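You operate a simulated robot arm through the tools that you are given. There is no shell and no other tool. Be economical: measure what you need, move in short steps, check, and stop when the job is done.

Carry out the task below with a simulated robot arm. There is one attempt and no reset: what you move stays moved.

TASK
Put the white tape tab from the top of the zinc table and the goods label with the smallest size on its label from the top of the zinc table in the red tray.
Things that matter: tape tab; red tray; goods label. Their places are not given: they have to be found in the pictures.

It is judged by the outcome, as a careful person would: the job done as asked, and still so three seconds after it is handed in. It fails if anything else is knocked over, pushed out of place, dropped, spilled or broken.

THE ROBOT
A 6-joint arm with a two-finger parallel gripper, fixed in place. Base frame: the origin is at the foot of the arm, x ahead of it, y to its left, z up; the work surface is at about z = 850. Lengths are in mm, angles in rad, forces in N, time in s.
With the tool pointing down near the work surface it reaches from about 260 to 680 mm from the base axis. Its first joint turns from -1.152 to 1.152 rad. Payload 2.9 kg.
Tool frame: the origin (TCP) lies between the finger pads and is the grasp point; the fingertips stand 30 mm ahead of it; z points along the fingers, y is the line along which they close. The gripper opens to 110 mm. The fingers are 20 mm wide and 10 mm thick; the gripper's body (48 by 112 mm) begins 55 mm behind the TCP.
Orientation is told as [roll, pitch, yaw] about the base's x, y, z axes, in that order, counted from this pose: with the fingers straight down and closing along the base's y, the tool's x points along the base's -x, its y along +y and its z along -z.

THE INTERFACE
- The arm moves only by the tool move_arm. Its argument "commands" is text: rows parted by semicolons, each of 7 numbers parted by spaces: the shift along the base's x, y, z in mm, then the turn, a rotation vector about the base's x, y, z in rad, then the finger opening in mm, from 0 to 110. In form: x y z wx wy wz gripper; .... A call has 1 to 10 rows; each row is the pose to reach, as a shift and turn from the pose commanded when the call began. A row lasts 0.2 s, in which the tool goes at most 50 mm and 0.15 rad; a call with a longer step from one row to the next is refused whole, and so is a gripper value outside its range. A pose out of reach is approached as far as the arm can. The call stops where the force on the tool passes 40 N (or 10 N more than at its start, if that is more) or the arm is blocked; 0.2 s more then pass. The fingers move at their own pace (about 108 mm/s each) and stop on an object; they squeeze with about 28 N. The grip force told is the motor's: it shows also when the fingers shut on nothing. Time passes only in rows, and 0.2 s behind the last, so rows that repeat a pose let the fingers close. It gives the time, the measured TCP pose, the force on the tool (base axes), the opening and the grip force at its end, in the units of the frame above (readings bear some noise), and new pictures: "show" is both (left out), scene, wrist or none.
- Cameras (640 x 400 px; columns grow to the right, rows downward): "scene" is fixed at [67.6, 428.4, 1411.3]; the picture's right is [-0.82, -0.57, 0.00], its down [-0.25, 0.36, -0.90] and it looks along [0.52, -0.74, -0.44] (base axes); focal length 314 px, centre (320, 200). "wrist" rides on the gripper at [-36, 0, -57] in the tool frame; the picture's right is [0.00, -1.00, 0.00], its down [0.97, 0.00, -0.24] and it looks along [0.24, 0.00, 0.97] (tool axes); focal length 218 px, centre (320, 200).
- measure_at(camera, pixels): for up to 12 pixels [column, row] of the newest picture of that camera ("zoom" is the newest enlarged one), the place [x, y, z] in the base frame of the surface seen there, good to about 2 mm, but the place of the scene camera against the robot may be out by one fixed shift of up to 18 mm in any direction. No time passes.
- close_up(camera, box): a new picture of the part [left, top, right, bottom] of that camera's present view, enlarged. No time passes.
- job_done(): hands the job in; it is judged then, once.

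Work in short steps. Measure before you move; look again where a grasp or a placing could have gone wrong, and mend it. You have 60 turns and 120 pictures in all, the two below and enlarged ones among them. Open the gripper and draw the arm clear of the work before you hand the job in, unless the task says otherwise; then end with one line.

The tools are called after "Call:" as name(argument=value, ...) on one line, values as JSON. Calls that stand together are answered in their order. move_arm: Moves the arm, as the interface text tells. Its arguments: {"type":"object","properties":{"commands":{"type":"string"},"show":{"type":"string","enum":["both","scene","wrist","none"]}},"required":["commands"]} The other tools are called the same way: measure_at (camera, pixels) gives the place of the surface under pixels of a picture; close_up (camera, box) takes an enlarged picture of a part of a camera's view; job_done () hands the job in.

At the start:

```text
clock: 0.0
ee_pos: [369.4, -63.1, 1216.5]
ee_rot: [-0.001, 0.0, 0.0]
force: [0.7, -0.3, 0.0]
opening: 110.3
gripper_force: 0.0
```

scene: 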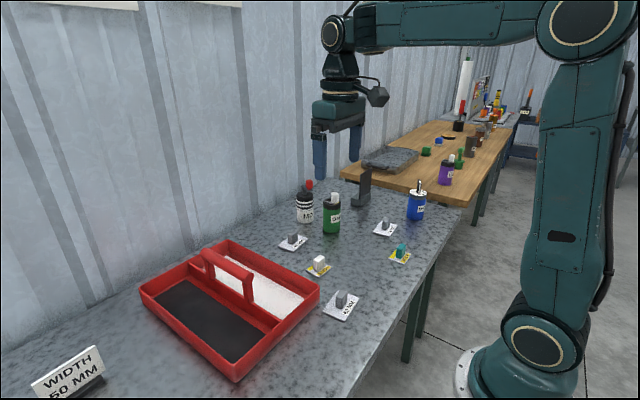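
wrist: 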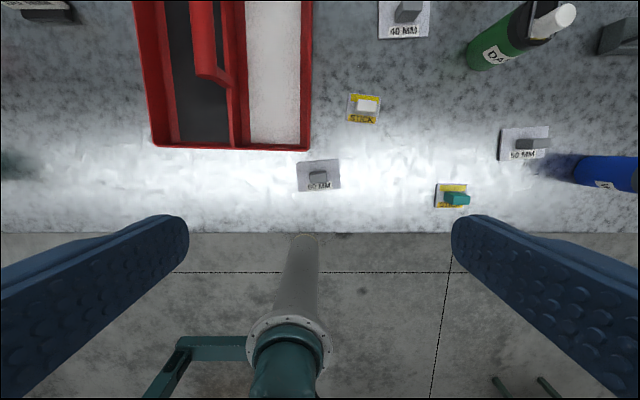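

The wrist picture shows three goods labels near (405,15), (525,142) and (318,175), and a white tab at (365,105). I enlarge to read the labels and measure.

Call:
close_up(camera="wrist", box=[280, 0, 600, 210])

Call:
close_up(camera="scene", box=[260, 190, 440, 330])

Call:
measure_at(camera="wrist", pixels=[[368, 104], [352, 96], [378, 122], [318, 176], [300, 163], [340, 188], [535, 143], [405, 10], [457, 198], [275, 80], [205, 100], [305, 80]])

```text
1.90 times, centred on (440, 105) of wrist
```

zoom: 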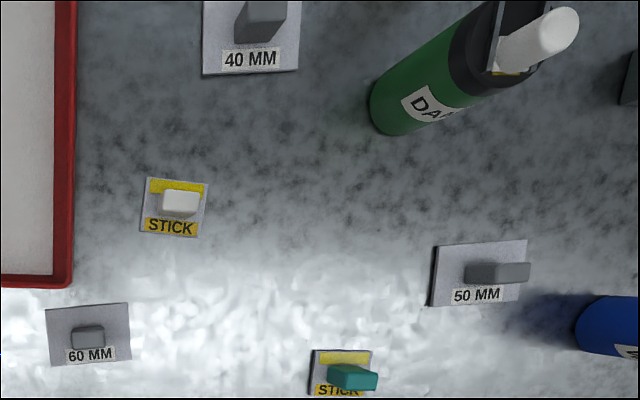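

```text
2.86 times, centred on (350, 260) of scene
```

zoom: 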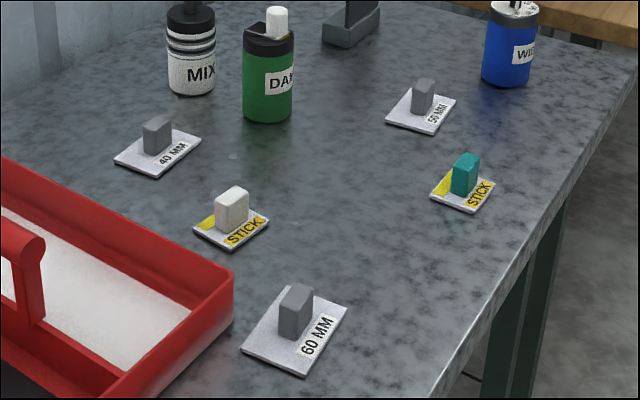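

```text
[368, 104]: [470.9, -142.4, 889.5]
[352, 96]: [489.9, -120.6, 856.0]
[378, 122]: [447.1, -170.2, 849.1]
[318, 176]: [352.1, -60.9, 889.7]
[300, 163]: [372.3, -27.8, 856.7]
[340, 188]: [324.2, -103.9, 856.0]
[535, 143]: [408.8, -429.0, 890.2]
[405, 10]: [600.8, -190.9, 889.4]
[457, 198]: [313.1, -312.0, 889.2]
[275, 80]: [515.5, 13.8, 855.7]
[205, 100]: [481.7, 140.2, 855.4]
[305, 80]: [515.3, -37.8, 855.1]
```

The smallest label is the 40 MM one, at about (601,-191). I move above the white tab at (471,-142) for a closer look.

Call:
move_arm(commands="15 -13 -30 0 0 0 80; 30 -26 -65 0 0 0 80; 45 -39 -100 0 0 0 80; 60 -52 -135 0 0 0 80; 80 -66 -170 0 0 0 80; 97 -79 -200 0 0 0 80; 97 -79 -200 0 0 0 80")

```text
clock: 1.6
ee_pos: [467.5, -143.7, 1014.2]
ee_rot: [0.0, 0.001, 0.0]
force: [-0.4, 0.6, 0.6]
opening: 80.0
gripper_force: 0.0
```

scene: 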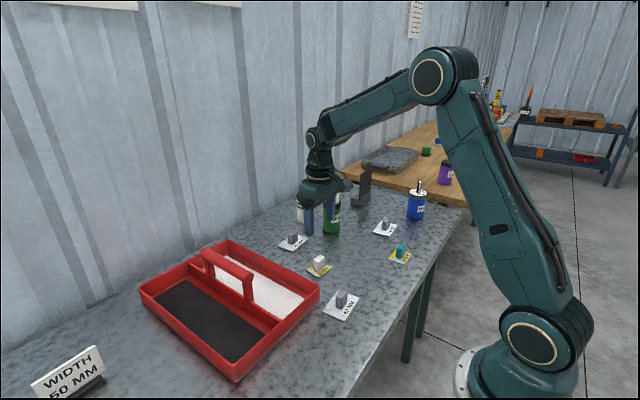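
wrist: 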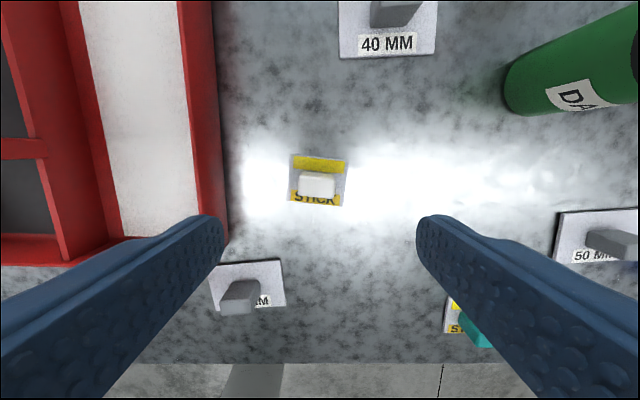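

The tab's grip is at (317,180). I measure its top edges and plate, plus the tray parts.

Call:
close_up(camera="wrist", box=[270, 140, 370, 220])

Call:
measure_at(camera="wrist", pixels=[[302, 176], [335, 176], [317, 174], [317, 181], [292, 155], [347, 160], [290, 199], [205, 120], [150, 120], [150, 220], [400, 15], [515, 100]])

Call:
measure_at(camera="scene", pixels=[[228, 241], [141, 291], [236, 378], [318, 289], [208, 252], [250, 278], [260, 290], [210, 320], [318, 258], [292, 237]])

```text
5.00 times, centred on (320, 180) of wrist
```

zoom: 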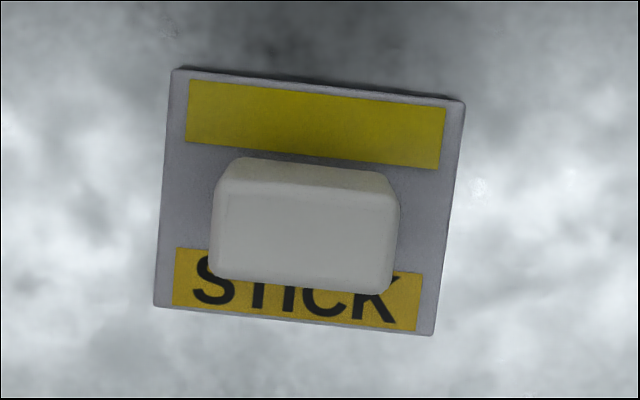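

```text
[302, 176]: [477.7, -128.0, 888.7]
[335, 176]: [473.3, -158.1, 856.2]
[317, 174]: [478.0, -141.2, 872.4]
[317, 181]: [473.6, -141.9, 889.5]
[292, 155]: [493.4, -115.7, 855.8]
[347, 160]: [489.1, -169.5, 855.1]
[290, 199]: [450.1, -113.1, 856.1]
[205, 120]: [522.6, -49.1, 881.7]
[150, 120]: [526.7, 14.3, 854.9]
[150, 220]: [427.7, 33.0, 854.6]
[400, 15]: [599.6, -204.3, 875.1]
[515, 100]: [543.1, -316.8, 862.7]
```

```text
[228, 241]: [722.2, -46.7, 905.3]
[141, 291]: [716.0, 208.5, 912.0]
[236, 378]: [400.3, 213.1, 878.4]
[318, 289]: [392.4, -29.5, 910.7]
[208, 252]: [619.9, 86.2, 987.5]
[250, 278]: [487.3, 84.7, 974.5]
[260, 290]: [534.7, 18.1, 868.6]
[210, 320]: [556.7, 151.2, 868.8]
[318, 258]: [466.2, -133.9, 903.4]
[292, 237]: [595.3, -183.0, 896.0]
```

The tab's grip is about 31 mm wide along y, centred at (468,-141), with its top at z 889 and yaw about -0.085. I descend to about z 890 and close.

Call:
move_arm(commands="1 2 -30 0 0 -0.085 60; 1 2 -65 0 0 -0.085 60; 1 2 -95 0 0 -0.085 60; 1 2 -115 0 0 -0.085 60; 1 2 -124 0 0 -0.085 60; 1 2 -124 0 0 -0.085 60")

Call:
measure_at(camera="wrist", pixels=[[200, 250], [320, 100]])

```text
clock: 3.0
ee_pos: [468.5, -140.6, 891.8]
ee_rot: [-0.001, 0.0, -0.086]
force: [0.1, 0.7, -0.3]
opening: 60.1
gripper_force: 0.1
```

scene: 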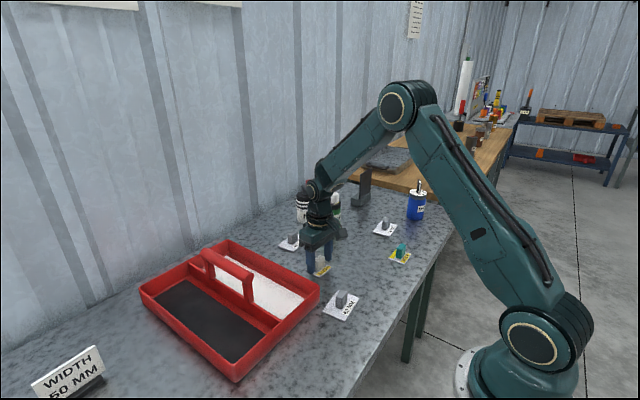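
wrist: 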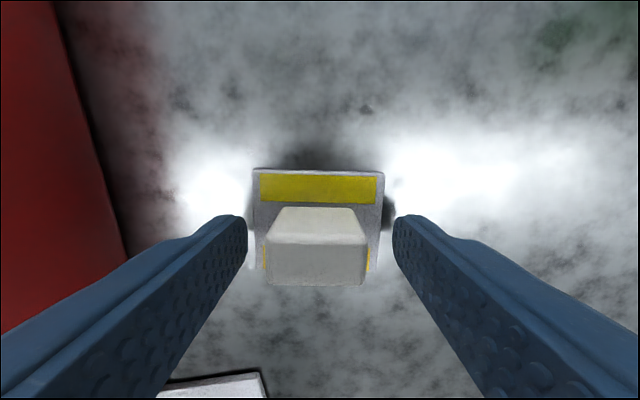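

```text
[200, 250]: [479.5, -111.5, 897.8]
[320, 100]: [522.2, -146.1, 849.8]
```

Fingers straddle the grip well. I close and lift.

Call:
move_arm(commands="0 0 0 0 0 0 20; 0 0 0 0 0 0 20; 0 0 0 0 0 0 20; 0 0 30 0 0 0 20; 0 0 70 0 0 0 20; 0 0 115 0 0 0 20; 0 0 155 0 0 0.085 20")

```text
clock: 4.6
ee_pos: [468.7, -138.2, 1047.8]
ee_rot: [0.001, 0.0, -0.001]
force: [0.0, 0.6, -0.4]
opening: 30.7
gripper_force: 28.4
```

scene: 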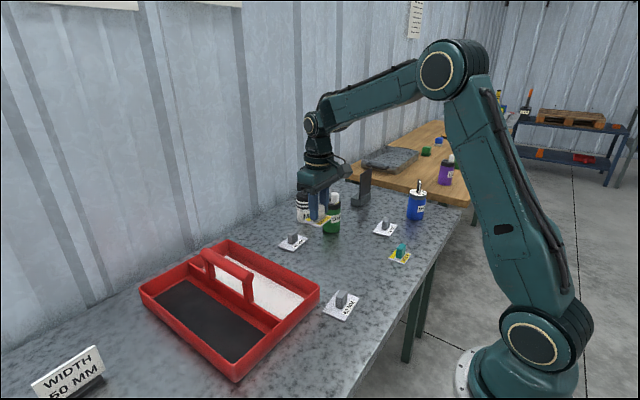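
wrist: 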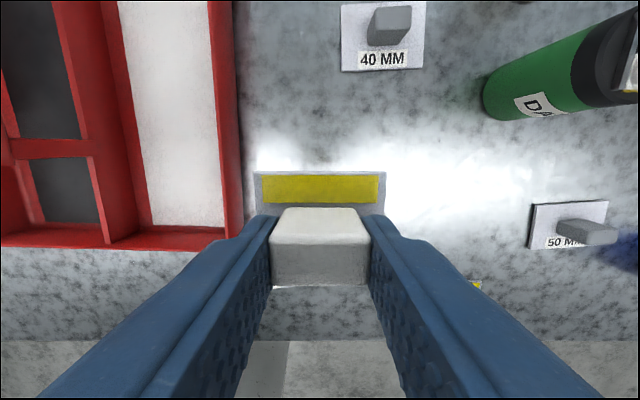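

The tab is held (opening 30.7). I measure the white compartment's bounds and handle before carrying.

Call:
measure_at(camera="wrist", pixels=[[155, 220], [222, 220], [142, 150], [218, 100], [130, 120], [100, 100], [90, 155], [120, 30], [218, 20], [228, 200], [125, 200], [180, 235]])

Call:
close_up(camera="scene", box=[130, 220, 330, 385])

```text
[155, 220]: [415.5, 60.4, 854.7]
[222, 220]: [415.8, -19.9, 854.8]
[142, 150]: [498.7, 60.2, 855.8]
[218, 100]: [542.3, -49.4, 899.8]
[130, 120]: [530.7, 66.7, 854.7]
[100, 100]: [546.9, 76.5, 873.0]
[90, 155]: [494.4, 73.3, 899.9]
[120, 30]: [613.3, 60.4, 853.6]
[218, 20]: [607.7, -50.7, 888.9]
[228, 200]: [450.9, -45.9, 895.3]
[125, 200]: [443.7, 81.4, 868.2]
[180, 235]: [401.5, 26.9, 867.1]
```

```text
2.42 times, centred on (230, 302) of scene
```

zoom: 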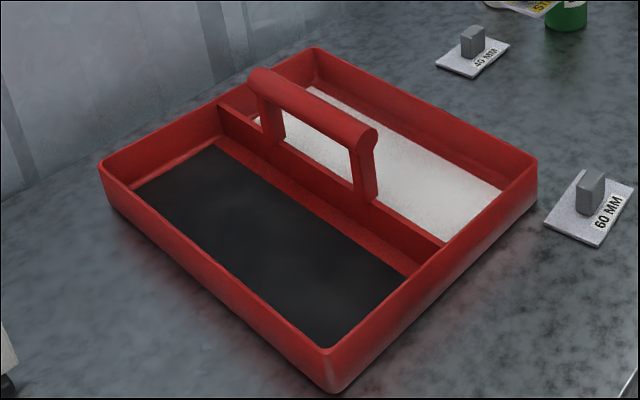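

White compartment: y about -33 to 65, x 412 to 700, floor z 855; handle at y~78, x 487–620. I carry the tab to (448,12) and lower.

Call:
move_arm(commands="-5 40 0 0 0 0 20; -10 80 0 0 0 0 20; -15 120 0 0 0 0 20; -20 150 0 0 0 0 20; -20 152 -40 0 0 0 20; -20 152 -80 0 0 0 20; -20 152 -115 0 0 0 20; -20 152 -135 0 0 0 20; -20 152 -145 0 0 0 20")

```text
clock: 6.6
ee_pos: [449.1, 12.1, 900.2]
ee_rot: [0.0, 0.0, 0.0]
force: [-0.3, -0.9, -0.9]
opening: 30.6
gripper_force: 28.2
```

scene: 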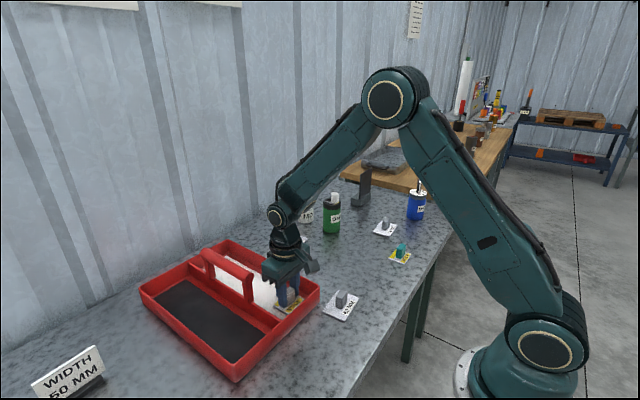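
wrist: 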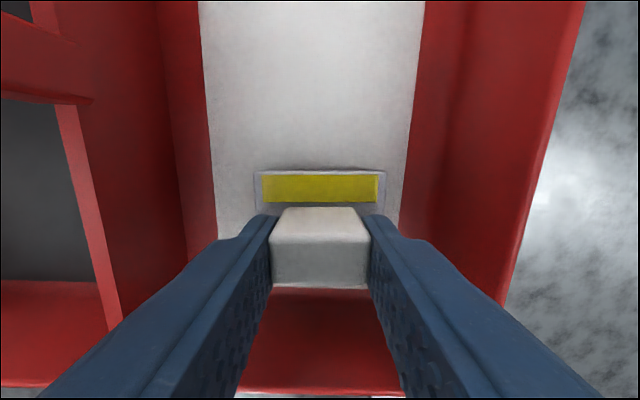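

The tab is above the compartment floor. I lower the last few mm, open to 46, and rise.

Call:
move_arm(commands="2 2 -3 0 0 0 20; 2 2 -3 0 0 0 46; 2 2 -3 0 0 0 46; 2 2 -3 0 0 0 46; 2 2 30 0 0 0 46; 2 2 70 0 0 0 46; 2 2 110 0 0 0 46; 2 2 150 0 0 0 46")

```text
clock: 8.4
ee_pos: [451.2, 15.0, 1052.3]
ee_rot: [0.001, 0.002, -0.001]
force: [-0.2, 0.2, 0.1]
opening: 45.7
gripper_force: 0.0
```

scene: 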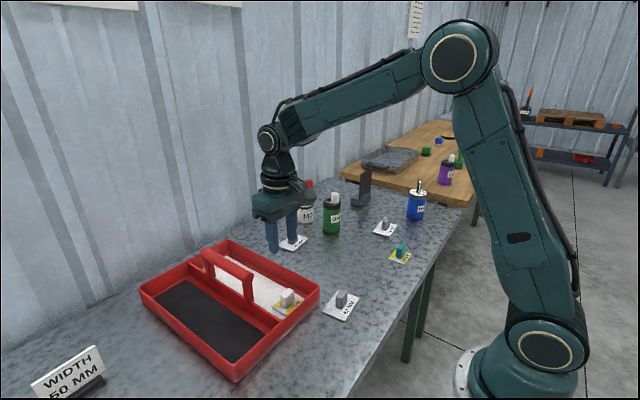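
wrist: 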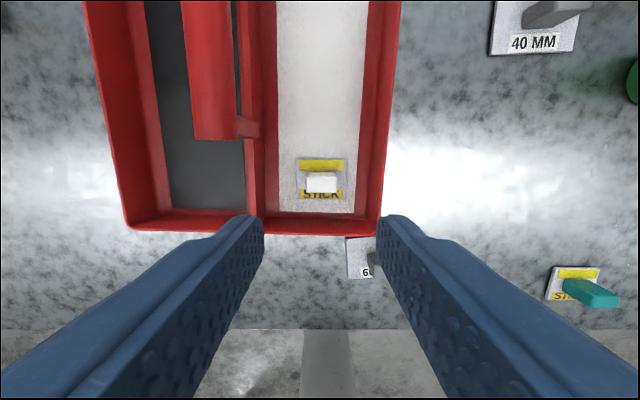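

The tab lies flat in the tray. Now I move above the 40 MM label near (600,-191), staying high, for a look.

Call:
move_arm(commands="18 -29 0 0 0 0 80; 36 -58 0 0 0 0 80; 55 -87 0 0 0 0 80; 74 -116 0 0 0 0 80; 92 -145 0 0 0 0 80; 110 -174 -10 0 0 0 80; 128 -196 -20 0 0 0 80; 146 -206 -32 0 0 0 80; 146 -206 -32 0 0 0 80")

```text
clock: 10.4
ee_pos: [595.7, -191.7, 1019.5]
ee_rot: [0.0, -0.001, -0.001]
force: [-0.2, 0.2, 0.2]
opening: 79.9
gripper_force: 0.0
```

scene: 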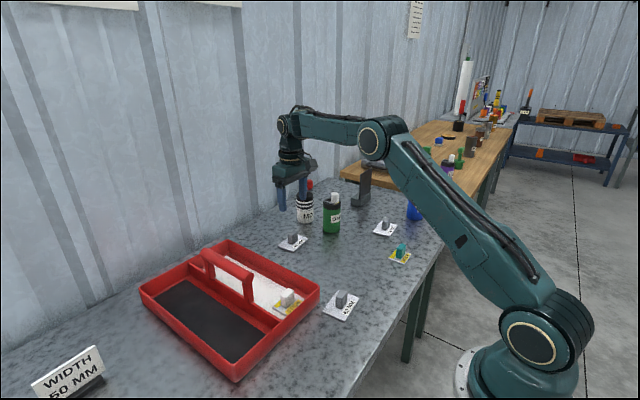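
wrist: 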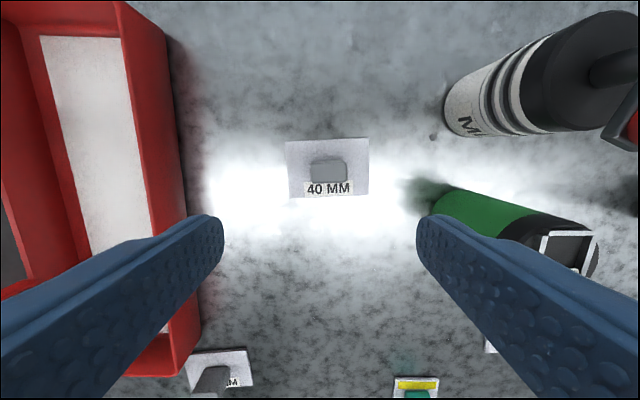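

The 40 MM label's grip is at (327,172), with the bottles to the right. I measure both grip and bottles for clearance.

Call:
close_up(camera="wrist", box=[270, 120, 390, 215])

Call:
measure_at(camera="wrist", pixels=[[327, 174], [315, 174], [343, 174], [327, 180], [286, 143], [368, 139], [289, 198], [436, 210], [505, 215], [560, 235], [447, 120], [530, 100]])

```text
4.21 times, centred on (330, 168) of wrist
```

zoom: 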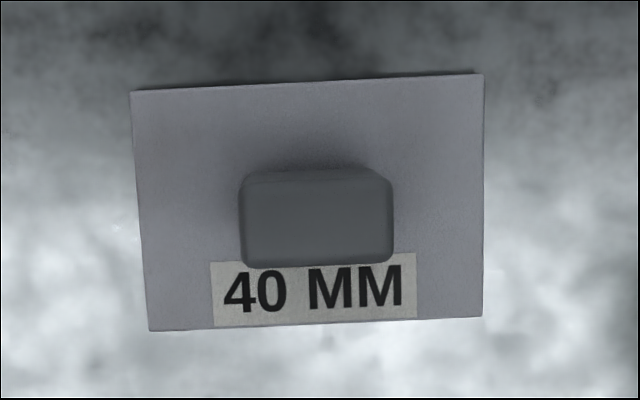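

```text
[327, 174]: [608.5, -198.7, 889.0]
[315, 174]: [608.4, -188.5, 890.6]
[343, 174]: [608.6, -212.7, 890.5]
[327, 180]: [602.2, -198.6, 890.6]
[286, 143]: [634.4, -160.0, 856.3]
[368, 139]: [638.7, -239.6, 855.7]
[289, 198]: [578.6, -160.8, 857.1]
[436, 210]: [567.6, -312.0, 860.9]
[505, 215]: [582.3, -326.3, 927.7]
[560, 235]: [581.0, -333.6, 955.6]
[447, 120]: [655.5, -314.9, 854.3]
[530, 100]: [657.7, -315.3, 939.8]
```

Grip centre is (608,-200), top z 890, yaw about +0.05; the bottles are at y ≤ -310, so they're clear. I descend.

Call:
move_arm(commands="12.5 -8.5 -5 0 0 0.05 60; 12.5 -8.5 -45 0 0 0.05 60; 12.5 -8.5 -85 0 0 0.05 60; 12.5 -8.5 -115 0 0 0.05 60; 12.5 -8.5 -128 0 0 0.05 60; 12.5 -8.5 -128 0 0 0.05 60")

```text
clock: 11.8
ee_pos: [605.8, -198.8, 891.7]
ee_rot: [0.0, 0.0, 0.049]
force: [-0.1, 0.5, 0.8]
opening: 60.1
gripper_force: 0.1
```

scene: 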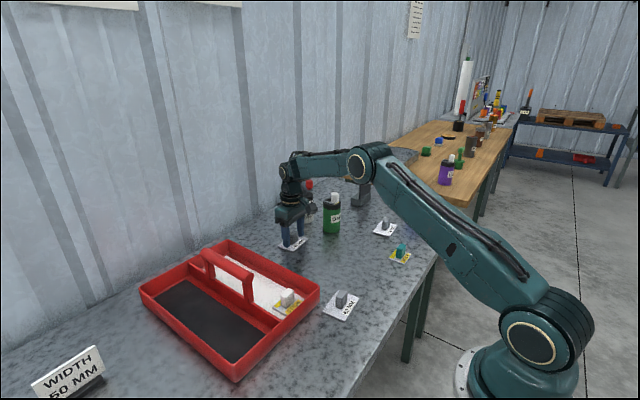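
wrist: 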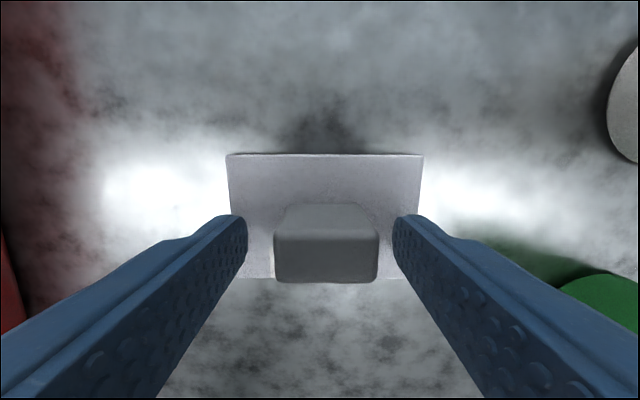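

Well aligned. I close and lift.

Call:
move_arm(commands="0 -1.5 0 0 0 0 20; 0 -1.5 0 0 0 0 20; 0 -1.5 0 0 0 0 20; 0 -1.5 30 0 0 0 20; 0 -1.5 70 0 0 0 20; 0 -1.5 115 0 0 0 20; -5 0 150 0 0 -0.05 20")

```text
clock: 13.4
ee_pos: [600.3, -200.0, 1043.5]
ee_rot: [0.001, 0.003, 0.001]
force: [-0.1, -0.1, 0.8]
opening: 30.5
gripper_force: 28.0
```

scene: 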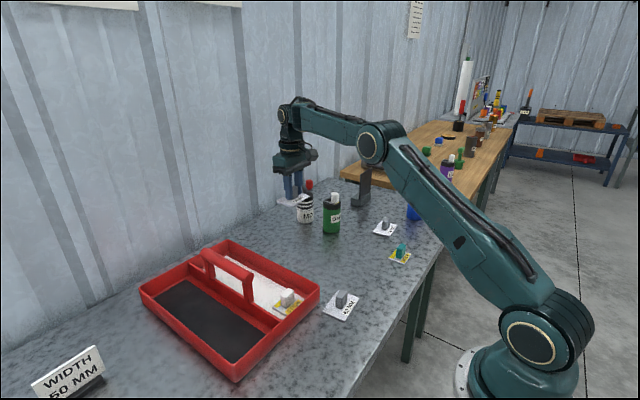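
wrist: 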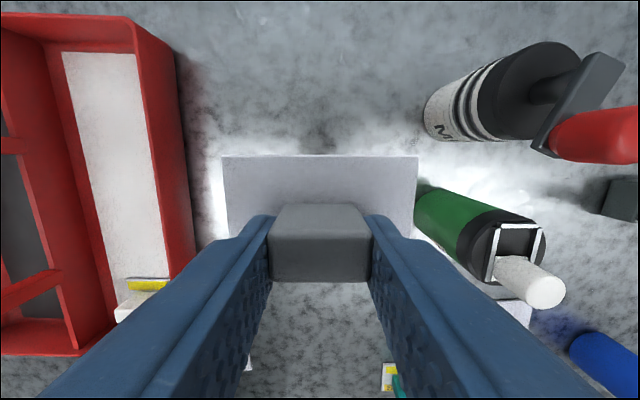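

The label is held. The plate is 80×58 mm, so I turn it -90° while carrying it over the white compartment.

Call:
move_arm(commands="-2 20 5 0 0 -0.14 20; -4 40 5 0 0 -0.28 20; -6 60 5 0 0 -0.42 20; -8 80 5 0 0 -0.56 20; -10 100 5 0 0 -0.7 20; -12 120 5 0 0 -0.84 20; -14 140 5 0 0 -0.98 20; -16 160 5 0 0 -1.12 20; -18 180 5 0 0 -1.26 20; -20 195 5 0 0 -1.4 20")

Call:
move_arm(commands="0 3 0 0 0 -0.085 20; 0 6 0 0 0 -0.17 20; 0 10 0 0 0 -0.17 20")

```text
clock: 15.6
ee_pos: [584.3, -5.3, 1045.7]
ee_rot: [-0.001, 0.0, -1.404]
force: [0.1, -0.3, 0.0]
opening: 30.7
gripper_force: 28.1
```

scene: 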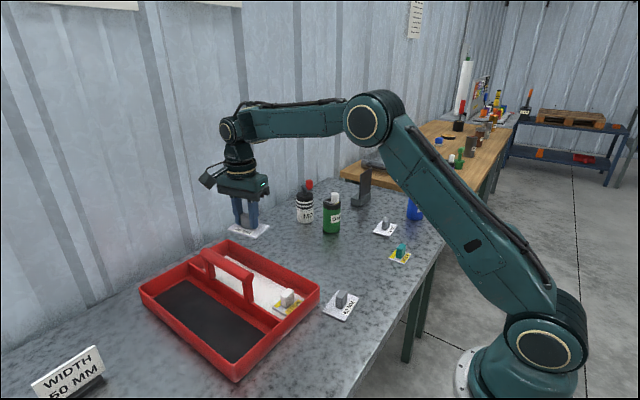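
wrist: 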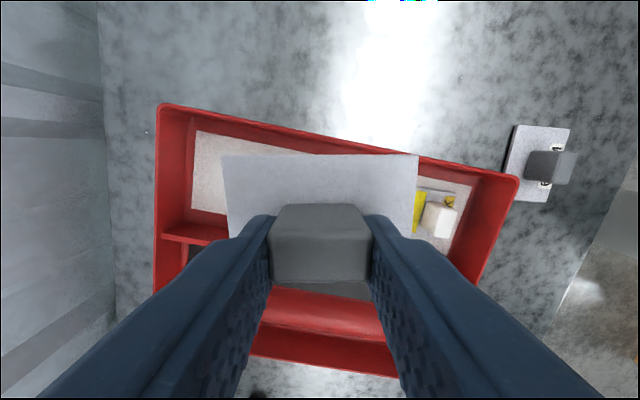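

```text
clock: 16.4
ee_pos: [584.1, 5.3, 1047.5]
ee_rot: [0.0, -0.001, -1.57]
force: [-0.5, -0.1, 0.5]
opening: 30.7
gripper_force: 28.0
```

scene: 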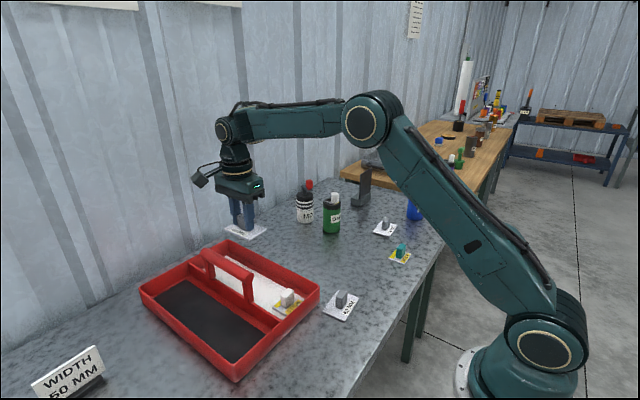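
wrist: 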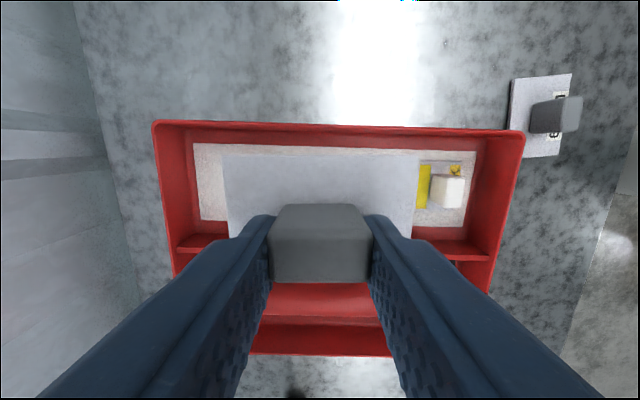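

The tray is in full view. I measure the compartment's inner edges and the tab again.

Call:
measure_at(camera="wrist", pixels=[[207, 149], [207, 217], [300, 151], [210, 238], [300, 128], [425, 170], [420, 205], [320, 310], [455, 252], [182, 160], [400, 153]])

```text
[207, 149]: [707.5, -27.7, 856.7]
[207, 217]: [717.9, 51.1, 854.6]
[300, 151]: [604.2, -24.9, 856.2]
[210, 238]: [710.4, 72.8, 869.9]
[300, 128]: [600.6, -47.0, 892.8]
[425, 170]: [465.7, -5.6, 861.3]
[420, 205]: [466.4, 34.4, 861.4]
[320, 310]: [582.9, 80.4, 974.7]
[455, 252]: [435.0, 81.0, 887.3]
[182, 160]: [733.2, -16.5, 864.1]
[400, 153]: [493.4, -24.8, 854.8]
```

Floor spans y -28 to about 60; target y 14 fits the plate (58 mm) and clears the handle. I lower straight down.

Call:
move_arm(commands="0 9 -20 0 0 0 20; 0 9 -60 0 0 0 20; 0 9 -95 0 0 0 20; 0 9 -125 0 0 0 20; 0 9 -140 0 0 0 20; 0 9 -147 0 0 0 20; 0 9 -147 0 0 0 20")

```text
clock: 18.0
ee_pos: [582.5, 14.1, 899.7]
ee_rot: [0.0, 0.0, -1.57]
force: [0.2, 0.8, 0.0]
opening: 30.6
gripper_force: 28.6
```

scene: 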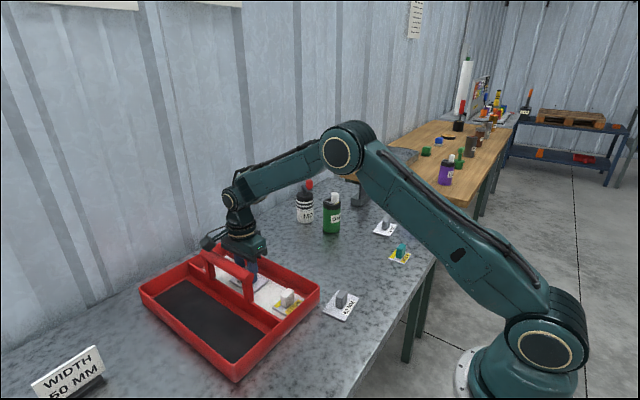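
wrist: 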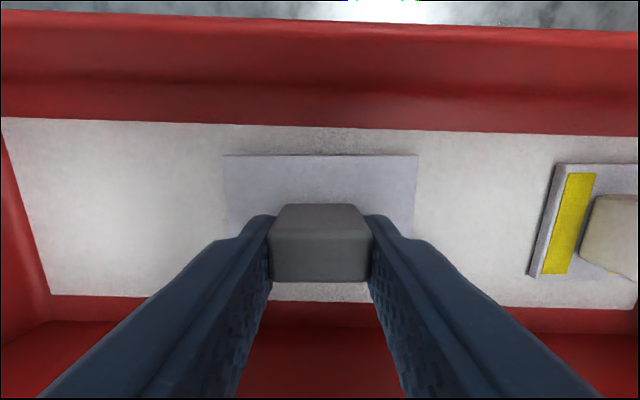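

The label hovers about 3 mm over the floor, clear on all sides. I lower, release and rise.

Call:
move_arm(commands="0 0 -3 0 0 0 20; 0 0 -3 0 0 0 50; 0 0 -3 0 0 0 50; 0 0 -3 0 0 0 50; 0 0 30 0 0 0 50; 0 0 70 0 0 0 50; 0 0 115 0 0 0 50; 0 0 160 0 0 0 50; 0 0 200 0 0 0 50")

```text
clock: 20.0
ee_pos: [582.8, 13.7, 1100.7]
ee_rot: [0.0, 0.001, -1.568]
force: [0.2, 1.1, -0.2]
opening: 50.0
gripper_force: 0.0
```

scene: 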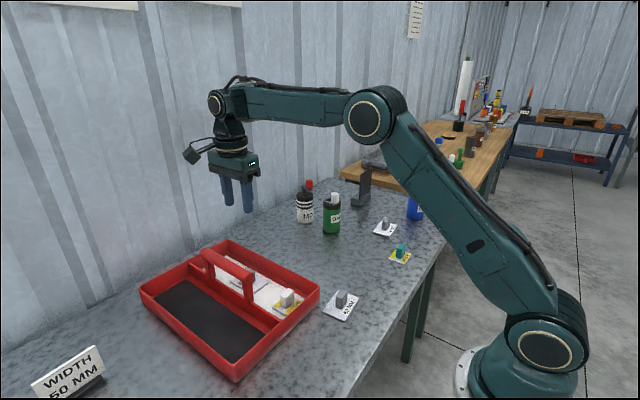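
wrist: 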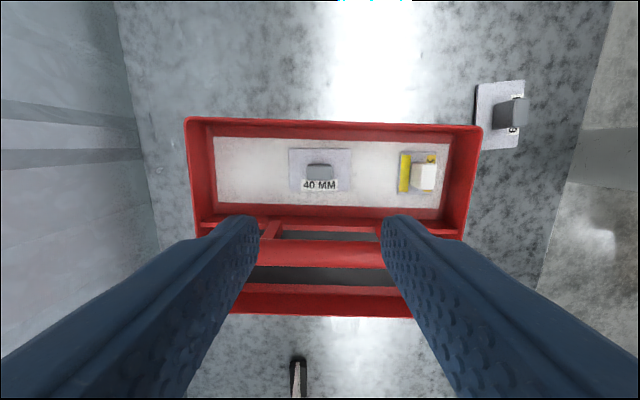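

Both items lie flat in the tray, the gripper is open and the arm is clear, so I hand it in.

Call:
job_done()

```text
The job is handed in.
```

The white tape tab and the 40 MM goods label (the smallest, next to 50 MM and 60 MM) are both lying flat in the red tray, and nothing else was disturbed.
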